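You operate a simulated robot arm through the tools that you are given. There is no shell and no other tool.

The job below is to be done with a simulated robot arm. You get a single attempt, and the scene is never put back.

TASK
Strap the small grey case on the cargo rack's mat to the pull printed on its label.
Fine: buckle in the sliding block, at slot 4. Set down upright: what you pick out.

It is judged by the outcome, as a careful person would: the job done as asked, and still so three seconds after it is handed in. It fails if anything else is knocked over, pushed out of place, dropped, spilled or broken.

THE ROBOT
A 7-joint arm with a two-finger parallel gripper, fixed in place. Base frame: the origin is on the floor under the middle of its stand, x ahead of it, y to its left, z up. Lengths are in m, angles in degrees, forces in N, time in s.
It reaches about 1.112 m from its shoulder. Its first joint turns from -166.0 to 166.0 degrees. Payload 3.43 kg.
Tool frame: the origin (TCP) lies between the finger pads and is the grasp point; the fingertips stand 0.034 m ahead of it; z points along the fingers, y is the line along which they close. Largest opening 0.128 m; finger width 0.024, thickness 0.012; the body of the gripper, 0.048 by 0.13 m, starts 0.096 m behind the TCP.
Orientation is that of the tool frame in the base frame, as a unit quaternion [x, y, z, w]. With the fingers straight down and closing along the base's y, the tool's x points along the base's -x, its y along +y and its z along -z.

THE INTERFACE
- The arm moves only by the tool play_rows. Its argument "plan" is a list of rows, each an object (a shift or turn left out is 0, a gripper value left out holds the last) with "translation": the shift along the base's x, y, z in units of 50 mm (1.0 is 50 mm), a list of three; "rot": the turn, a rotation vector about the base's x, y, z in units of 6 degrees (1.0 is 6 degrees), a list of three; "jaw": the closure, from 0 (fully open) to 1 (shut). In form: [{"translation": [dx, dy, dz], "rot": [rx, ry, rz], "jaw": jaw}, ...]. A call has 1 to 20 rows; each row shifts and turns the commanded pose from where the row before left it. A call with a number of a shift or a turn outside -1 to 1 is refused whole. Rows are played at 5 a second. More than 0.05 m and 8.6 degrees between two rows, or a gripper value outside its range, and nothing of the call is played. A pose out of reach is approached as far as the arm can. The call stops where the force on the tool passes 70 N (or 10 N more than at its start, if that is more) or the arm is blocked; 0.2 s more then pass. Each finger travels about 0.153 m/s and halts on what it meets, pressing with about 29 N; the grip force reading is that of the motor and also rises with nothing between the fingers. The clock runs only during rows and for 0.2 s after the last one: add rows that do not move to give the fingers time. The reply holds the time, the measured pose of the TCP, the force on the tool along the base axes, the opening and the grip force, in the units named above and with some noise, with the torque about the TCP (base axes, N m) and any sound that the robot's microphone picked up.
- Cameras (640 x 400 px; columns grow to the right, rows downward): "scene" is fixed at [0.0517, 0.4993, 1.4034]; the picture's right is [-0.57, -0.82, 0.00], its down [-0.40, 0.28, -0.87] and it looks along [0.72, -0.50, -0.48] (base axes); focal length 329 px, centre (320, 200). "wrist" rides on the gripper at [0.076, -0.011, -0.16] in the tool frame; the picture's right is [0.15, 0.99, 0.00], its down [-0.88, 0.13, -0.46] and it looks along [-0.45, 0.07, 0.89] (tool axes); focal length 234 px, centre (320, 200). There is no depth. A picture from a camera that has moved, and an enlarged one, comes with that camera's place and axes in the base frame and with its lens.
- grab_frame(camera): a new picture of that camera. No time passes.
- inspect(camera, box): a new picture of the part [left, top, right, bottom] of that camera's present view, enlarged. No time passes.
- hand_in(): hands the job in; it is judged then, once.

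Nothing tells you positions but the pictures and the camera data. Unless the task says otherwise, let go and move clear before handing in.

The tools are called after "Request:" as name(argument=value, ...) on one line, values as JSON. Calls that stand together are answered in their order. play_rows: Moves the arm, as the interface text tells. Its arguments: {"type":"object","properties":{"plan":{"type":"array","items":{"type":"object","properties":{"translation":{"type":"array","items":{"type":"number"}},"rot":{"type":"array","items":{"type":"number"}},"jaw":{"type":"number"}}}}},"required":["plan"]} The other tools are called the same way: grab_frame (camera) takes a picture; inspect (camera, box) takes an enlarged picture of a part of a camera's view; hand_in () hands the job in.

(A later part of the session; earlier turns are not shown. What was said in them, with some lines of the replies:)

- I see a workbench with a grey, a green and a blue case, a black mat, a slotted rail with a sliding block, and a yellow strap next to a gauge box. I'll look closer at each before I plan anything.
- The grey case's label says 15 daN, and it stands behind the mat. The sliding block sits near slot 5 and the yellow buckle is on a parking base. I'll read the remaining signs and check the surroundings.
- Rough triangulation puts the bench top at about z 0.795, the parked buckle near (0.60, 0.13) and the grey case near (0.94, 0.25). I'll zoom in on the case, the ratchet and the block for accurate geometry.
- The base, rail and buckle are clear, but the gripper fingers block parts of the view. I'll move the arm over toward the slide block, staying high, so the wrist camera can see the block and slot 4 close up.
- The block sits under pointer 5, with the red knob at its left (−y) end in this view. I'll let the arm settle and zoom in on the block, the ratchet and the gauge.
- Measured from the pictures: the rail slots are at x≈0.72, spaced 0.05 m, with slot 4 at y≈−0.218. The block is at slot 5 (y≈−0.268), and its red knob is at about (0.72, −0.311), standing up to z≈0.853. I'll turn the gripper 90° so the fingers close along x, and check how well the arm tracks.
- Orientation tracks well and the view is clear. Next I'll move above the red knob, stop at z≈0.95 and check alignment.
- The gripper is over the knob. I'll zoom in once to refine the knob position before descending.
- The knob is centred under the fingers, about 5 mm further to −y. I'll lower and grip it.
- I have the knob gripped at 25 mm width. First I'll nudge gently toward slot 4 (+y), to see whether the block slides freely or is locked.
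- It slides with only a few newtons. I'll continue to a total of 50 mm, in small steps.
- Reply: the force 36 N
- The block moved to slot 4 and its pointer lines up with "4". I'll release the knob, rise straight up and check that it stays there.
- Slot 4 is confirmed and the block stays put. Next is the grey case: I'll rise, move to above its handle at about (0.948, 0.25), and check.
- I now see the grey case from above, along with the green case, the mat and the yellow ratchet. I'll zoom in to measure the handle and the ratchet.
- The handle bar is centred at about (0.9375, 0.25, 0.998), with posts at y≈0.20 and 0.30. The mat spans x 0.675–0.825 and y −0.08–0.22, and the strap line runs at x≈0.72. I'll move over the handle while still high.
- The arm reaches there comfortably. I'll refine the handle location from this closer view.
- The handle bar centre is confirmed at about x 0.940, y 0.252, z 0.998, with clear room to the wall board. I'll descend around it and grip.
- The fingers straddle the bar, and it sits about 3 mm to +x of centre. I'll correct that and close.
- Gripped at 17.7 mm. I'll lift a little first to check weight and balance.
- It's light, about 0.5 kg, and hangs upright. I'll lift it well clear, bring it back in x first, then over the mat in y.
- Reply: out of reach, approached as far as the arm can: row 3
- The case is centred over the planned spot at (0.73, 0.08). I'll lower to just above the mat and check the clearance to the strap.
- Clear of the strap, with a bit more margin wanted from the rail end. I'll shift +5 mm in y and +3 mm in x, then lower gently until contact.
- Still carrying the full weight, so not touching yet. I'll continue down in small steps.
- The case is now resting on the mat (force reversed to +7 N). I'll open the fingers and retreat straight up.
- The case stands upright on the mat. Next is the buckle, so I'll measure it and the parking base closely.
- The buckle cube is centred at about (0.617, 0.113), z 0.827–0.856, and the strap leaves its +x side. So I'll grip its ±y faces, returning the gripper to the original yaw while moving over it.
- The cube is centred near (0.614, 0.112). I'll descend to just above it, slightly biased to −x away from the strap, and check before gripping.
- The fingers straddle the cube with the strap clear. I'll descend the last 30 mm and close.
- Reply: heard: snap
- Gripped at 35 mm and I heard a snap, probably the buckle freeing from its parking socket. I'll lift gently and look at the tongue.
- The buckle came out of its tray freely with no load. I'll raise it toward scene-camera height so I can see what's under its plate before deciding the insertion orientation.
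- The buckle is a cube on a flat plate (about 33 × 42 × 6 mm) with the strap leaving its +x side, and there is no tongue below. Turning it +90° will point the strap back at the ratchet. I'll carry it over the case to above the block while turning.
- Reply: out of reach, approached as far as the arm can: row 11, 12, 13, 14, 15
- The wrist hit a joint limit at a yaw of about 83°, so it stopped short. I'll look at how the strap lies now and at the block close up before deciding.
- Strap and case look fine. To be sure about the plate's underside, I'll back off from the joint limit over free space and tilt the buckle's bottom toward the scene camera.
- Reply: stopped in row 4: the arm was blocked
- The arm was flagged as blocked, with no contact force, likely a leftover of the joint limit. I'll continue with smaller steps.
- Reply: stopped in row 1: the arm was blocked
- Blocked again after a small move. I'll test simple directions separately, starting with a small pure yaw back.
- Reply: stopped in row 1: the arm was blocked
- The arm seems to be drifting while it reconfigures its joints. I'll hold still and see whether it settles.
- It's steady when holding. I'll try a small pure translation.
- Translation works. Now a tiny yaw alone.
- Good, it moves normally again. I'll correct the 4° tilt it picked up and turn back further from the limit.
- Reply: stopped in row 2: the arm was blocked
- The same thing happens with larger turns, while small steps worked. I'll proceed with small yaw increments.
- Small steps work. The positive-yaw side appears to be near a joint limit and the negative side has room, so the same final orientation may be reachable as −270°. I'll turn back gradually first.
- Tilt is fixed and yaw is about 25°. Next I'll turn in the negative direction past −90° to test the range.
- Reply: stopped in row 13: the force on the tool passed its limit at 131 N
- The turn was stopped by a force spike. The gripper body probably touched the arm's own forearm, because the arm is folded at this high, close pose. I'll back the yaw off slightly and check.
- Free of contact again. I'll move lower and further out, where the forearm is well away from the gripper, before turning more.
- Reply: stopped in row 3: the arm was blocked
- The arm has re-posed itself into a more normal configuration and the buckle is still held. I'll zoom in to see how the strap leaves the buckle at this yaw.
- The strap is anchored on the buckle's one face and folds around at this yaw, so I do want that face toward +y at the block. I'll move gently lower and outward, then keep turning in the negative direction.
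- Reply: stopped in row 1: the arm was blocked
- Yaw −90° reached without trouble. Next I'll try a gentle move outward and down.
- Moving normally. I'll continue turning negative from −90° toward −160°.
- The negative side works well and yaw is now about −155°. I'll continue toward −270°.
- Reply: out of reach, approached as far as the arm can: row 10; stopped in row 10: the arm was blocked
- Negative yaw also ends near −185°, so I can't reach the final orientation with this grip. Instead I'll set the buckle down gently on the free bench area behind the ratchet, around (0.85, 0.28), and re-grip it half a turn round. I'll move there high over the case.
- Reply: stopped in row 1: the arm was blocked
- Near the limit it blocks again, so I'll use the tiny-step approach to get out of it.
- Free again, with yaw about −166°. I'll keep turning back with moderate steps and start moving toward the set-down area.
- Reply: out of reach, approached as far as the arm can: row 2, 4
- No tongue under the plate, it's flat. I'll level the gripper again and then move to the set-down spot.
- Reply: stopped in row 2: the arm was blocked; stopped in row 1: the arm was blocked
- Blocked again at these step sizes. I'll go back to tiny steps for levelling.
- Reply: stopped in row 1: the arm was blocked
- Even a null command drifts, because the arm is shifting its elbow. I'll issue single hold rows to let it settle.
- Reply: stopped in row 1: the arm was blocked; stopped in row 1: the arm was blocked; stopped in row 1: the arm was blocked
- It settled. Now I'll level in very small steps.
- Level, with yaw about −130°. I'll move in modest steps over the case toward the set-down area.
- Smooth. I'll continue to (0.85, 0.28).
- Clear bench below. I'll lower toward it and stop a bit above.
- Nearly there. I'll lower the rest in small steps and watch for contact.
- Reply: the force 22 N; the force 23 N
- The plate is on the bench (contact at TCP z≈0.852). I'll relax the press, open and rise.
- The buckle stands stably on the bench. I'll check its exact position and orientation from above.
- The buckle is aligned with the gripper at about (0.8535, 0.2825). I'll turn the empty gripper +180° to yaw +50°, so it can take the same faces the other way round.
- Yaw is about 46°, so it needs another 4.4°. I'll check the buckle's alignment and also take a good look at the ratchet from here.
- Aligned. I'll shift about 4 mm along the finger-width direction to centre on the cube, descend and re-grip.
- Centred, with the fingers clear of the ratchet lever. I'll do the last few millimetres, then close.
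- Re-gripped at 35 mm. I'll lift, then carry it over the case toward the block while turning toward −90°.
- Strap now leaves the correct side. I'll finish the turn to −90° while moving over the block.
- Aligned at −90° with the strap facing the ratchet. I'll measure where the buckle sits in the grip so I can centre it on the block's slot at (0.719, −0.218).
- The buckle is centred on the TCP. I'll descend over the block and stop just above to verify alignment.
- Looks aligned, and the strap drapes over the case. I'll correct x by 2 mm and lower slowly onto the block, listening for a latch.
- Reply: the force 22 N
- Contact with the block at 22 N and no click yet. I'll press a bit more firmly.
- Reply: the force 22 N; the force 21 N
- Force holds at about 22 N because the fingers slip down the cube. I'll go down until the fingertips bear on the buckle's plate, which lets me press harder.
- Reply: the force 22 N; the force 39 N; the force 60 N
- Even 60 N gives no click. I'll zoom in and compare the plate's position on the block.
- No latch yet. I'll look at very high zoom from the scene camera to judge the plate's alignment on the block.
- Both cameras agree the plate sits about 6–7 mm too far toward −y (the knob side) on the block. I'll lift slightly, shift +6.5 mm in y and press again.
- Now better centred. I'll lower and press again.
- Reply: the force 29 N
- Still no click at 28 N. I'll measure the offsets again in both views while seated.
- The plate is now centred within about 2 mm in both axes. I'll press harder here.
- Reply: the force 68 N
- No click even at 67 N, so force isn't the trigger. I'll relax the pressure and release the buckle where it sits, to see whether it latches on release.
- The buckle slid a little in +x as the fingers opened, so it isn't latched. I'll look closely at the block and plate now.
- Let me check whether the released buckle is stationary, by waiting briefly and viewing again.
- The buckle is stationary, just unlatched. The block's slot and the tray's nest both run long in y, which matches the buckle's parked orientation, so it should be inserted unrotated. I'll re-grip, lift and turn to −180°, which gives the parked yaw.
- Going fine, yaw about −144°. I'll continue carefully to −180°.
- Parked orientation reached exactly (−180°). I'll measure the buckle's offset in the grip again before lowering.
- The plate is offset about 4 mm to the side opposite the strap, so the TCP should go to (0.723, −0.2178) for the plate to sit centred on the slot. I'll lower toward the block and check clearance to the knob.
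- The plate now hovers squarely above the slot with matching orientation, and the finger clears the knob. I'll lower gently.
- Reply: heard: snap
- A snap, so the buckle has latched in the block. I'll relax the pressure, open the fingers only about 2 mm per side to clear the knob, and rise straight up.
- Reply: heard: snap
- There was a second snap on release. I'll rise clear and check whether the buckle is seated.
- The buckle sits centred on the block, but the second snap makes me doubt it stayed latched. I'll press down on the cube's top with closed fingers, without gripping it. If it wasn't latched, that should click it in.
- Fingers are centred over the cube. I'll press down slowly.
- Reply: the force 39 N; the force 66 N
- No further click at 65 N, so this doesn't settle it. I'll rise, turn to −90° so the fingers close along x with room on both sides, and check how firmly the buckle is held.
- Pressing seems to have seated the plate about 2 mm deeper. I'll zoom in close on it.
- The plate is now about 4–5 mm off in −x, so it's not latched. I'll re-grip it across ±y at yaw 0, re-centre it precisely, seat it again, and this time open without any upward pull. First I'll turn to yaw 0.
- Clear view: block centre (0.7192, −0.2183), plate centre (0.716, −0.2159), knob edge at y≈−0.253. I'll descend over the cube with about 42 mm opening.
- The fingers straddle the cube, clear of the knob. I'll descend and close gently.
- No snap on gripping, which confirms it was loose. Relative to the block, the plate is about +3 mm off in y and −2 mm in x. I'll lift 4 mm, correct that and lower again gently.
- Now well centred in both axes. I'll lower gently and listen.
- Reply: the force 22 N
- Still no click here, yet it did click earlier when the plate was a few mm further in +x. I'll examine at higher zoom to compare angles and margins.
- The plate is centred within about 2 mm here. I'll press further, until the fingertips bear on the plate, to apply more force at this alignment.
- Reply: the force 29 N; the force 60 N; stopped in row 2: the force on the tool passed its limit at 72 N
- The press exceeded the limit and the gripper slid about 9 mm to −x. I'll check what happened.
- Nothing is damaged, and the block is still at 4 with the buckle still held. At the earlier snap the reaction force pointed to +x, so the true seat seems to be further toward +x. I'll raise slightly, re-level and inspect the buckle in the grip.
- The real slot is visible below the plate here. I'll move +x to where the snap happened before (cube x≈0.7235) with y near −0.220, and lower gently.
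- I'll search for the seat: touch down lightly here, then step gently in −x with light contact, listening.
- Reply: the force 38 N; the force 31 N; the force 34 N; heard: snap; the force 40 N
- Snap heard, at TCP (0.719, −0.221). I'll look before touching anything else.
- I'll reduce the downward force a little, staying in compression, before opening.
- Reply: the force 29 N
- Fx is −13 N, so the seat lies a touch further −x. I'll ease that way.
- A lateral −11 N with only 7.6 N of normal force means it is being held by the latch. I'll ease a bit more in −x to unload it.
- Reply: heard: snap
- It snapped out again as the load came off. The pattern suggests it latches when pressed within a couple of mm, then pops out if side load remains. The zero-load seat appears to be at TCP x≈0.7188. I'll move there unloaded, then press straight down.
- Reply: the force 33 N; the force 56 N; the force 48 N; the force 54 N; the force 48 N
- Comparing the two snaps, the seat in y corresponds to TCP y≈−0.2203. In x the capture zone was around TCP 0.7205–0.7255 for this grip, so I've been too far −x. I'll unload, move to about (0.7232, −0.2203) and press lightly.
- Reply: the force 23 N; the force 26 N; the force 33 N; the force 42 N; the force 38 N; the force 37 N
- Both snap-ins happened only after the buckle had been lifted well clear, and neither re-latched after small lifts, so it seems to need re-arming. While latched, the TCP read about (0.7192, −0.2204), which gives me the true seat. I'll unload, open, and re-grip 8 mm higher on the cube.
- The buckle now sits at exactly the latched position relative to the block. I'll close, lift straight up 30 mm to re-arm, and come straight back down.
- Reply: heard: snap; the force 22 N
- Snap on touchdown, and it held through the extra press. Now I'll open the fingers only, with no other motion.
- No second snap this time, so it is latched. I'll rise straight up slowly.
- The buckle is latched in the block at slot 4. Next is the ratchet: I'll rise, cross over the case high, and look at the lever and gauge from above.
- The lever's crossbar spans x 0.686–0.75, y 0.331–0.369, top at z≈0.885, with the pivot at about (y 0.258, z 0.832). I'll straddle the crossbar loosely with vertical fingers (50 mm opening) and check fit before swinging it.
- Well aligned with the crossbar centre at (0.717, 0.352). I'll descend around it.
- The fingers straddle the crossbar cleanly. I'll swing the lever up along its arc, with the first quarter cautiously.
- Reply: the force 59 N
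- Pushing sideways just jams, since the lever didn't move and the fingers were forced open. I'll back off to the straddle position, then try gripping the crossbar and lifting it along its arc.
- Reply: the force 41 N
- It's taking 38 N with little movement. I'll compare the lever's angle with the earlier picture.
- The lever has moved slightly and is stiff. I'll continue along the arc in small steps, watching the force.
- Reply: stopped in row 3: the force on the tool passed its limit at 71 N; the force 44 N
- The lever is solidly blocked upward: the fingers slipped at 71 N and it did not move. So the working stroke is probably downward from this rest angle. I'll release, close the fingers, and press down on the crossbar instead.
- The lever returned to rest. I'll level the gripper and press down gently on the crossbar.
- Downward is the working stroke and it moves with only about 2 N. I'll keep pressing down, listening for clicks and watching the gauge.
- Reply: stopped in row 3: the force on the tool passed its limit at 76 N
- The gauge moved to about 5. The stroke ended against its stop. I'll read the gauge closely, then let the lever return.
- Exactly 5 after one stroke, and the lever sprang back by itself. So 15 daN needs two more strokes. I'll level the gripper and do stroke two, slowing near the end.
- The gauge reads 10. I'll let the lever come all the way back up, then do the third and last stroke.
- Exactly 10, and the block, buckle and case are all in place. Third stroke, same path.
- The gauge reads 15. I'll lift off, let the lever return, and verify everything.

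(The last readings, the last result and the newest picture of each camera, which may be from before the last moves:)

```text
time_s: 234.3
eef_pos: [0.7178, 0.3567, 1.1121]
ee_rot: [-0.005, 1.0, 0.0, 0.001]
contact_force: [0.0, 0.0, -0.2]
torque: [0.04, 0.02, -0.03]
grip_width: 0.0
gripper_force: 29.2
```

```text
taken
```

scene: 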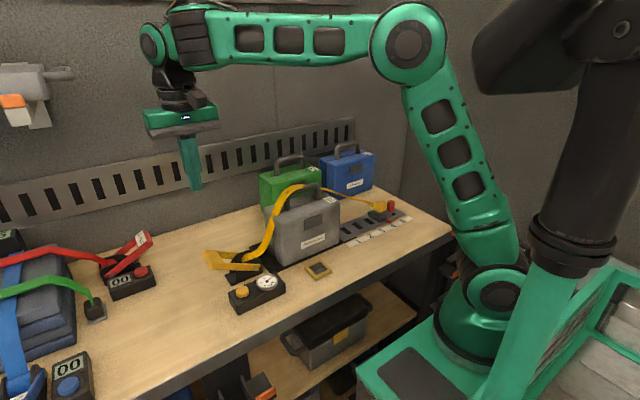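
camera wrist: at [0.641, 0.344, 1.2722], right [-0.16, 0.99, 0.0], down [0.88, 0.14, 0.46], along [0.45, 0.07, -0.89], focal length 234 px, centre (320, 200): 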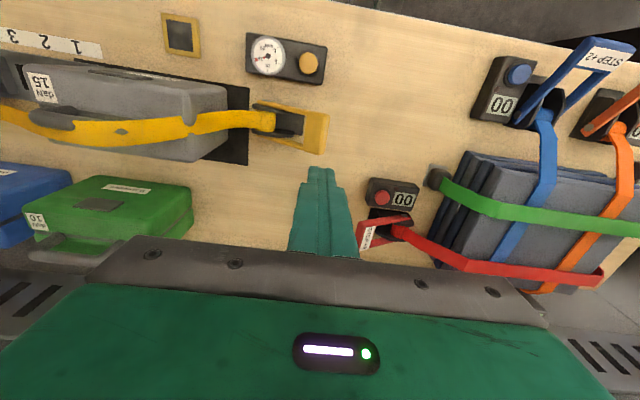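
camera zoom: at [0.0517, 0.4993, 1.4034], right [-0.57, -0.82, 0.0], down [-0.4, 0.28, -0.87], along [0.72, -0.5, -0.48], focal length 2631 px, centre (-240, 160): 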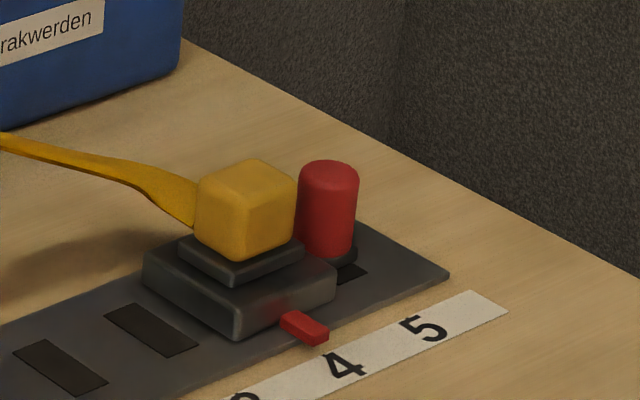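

Gauge at 15 daN, buckle in the block at slot 4, and the case upright on the mat. I'll wait a few seconds to confirm it holds.

Request:
play_rows(plan=[{"translation": [0, 0, 0.4]}, {"translation": [0, 0, 0]}, {"translation": [0, 0, 0]}, {"translation": [0, 0, 0]}, {"translation": [0, 0, 0]}, {"translation": [0, 0, 0]}, {"translation": [0, 0, 0]}, {"translation": [0, 0, 0]}, {"translation": [0, 0, 0]}, {"translation": [0, 0, 0]}, {"translation": [0, 0, 0]}, {"translation": [0, 0, 0]}, {"translation": [0, 0, 0]}, {"translation": [0, 0, 0]}, {"translation": [0, 0, 0]}, {"translation": [0, 0, 0]}, {"translation": [0, 0, 0]}, {"translation": [0, 0, 0]}])

Request:
inspect(camera="scene", box=[248, 268, 288, 298])

Request:
inspect(camera="scene", box=[220, 160, 430, 290])

Request:
inspect(camera="wrist", box=[0, 20, 340, 240])

```text
time_s: 238.1
eef_pos: [0.7188, 0.3566, 1.1314]
ee_rot: [-0.005, 1.0, 0.002, 0.001]
contact_force: [-0.1, -0.2, 0.0]
torque: [0.02, 0.0, 0.01]
grip_width: 0.0001
gripper_force: 28.9
```

```text
13.33 times, centred on (268, 283) of scene
camera zoom: at [0.0517, 0.4993, 1.4034], right [-0.57, -0.82, 0.0], down [-0.4, 0.28, -0.87], along [0.72, -0.5, -0.48], focal length 4384 px, centre (1013, -907)
```

zoom: 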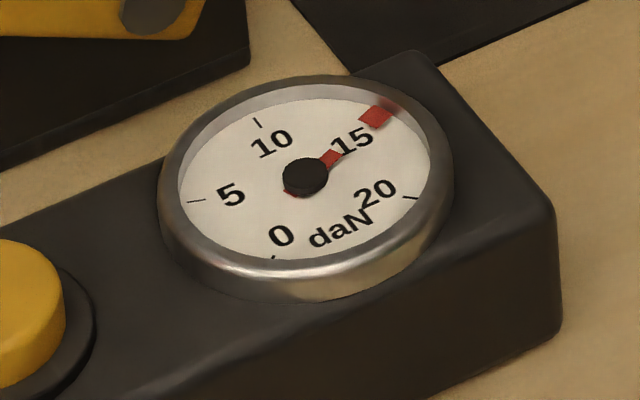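

```text
3.05 times, centred on (325, 225) of scene
camera zoom: at [0.0517, 0.4993, 1.4034], right [-0.57, -0.82, 0.0], down [-0.4, 0.28, -0.87], along [0.72, -0.5, -0.48], focal length 1002 px, centre (305, 124)
```

zoom: 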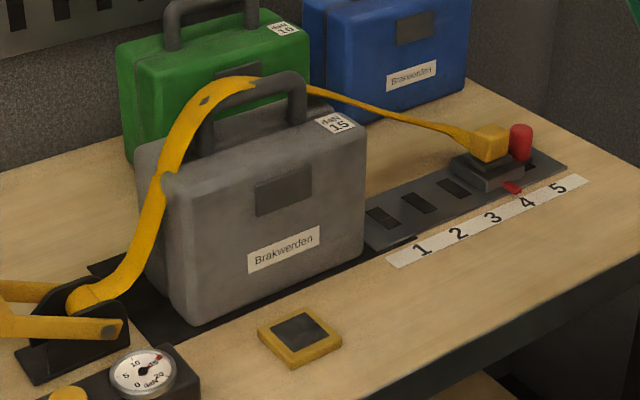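

```text
1.82 times, centred on (170, 130) of wrist
camera zoom: at [0.6418, 0.3448, 1.2921], right [-0.16, 0.99, 0.0], down [0.88, 0.14, 0.46], along [0.45, 0.07, -0.89], focal length 426 px, centre (593, 327)
```

zoom: 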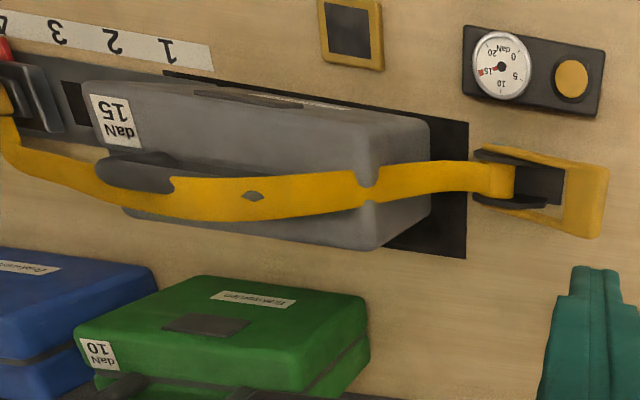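

Everything held for several seconds. The grey case stands upright on the mat, the strap runs over it with the buckle latched in the sliding block at slot 4, and the gauge reads 15 daN. The gripper is clear, so I'm handing it in.

Request:
hand_in()

```text
The job is handed in.
```

The small grey case is strapped upright on the cargo rack's mat at 15 daN, the pull printed on its label. I've handed the job in, but no verdict came back.

- **Case:** it was lifted by its handle and set down upright on the mat, and it stayed put.
- **Sliding block:** it was moved from slot 5 to slot 4, and its pointer lines up with "4".
- **Buckle:** it is latched in the block. It took several tries. It popped out twice under side load, and only held once I centred it and opened the fingers without pulling up.
- **Tension:** three strokes of the yellow lever added 5 daN each. The gauge still read 15 daN about four seconds later.

The other cases, the parking tray and the neighbouring straps look as they did at the start. I also pulled the lever upward before finding that its stroke is downward; it did not give, and it worked normally afterwards. The gripper is clear of everything.
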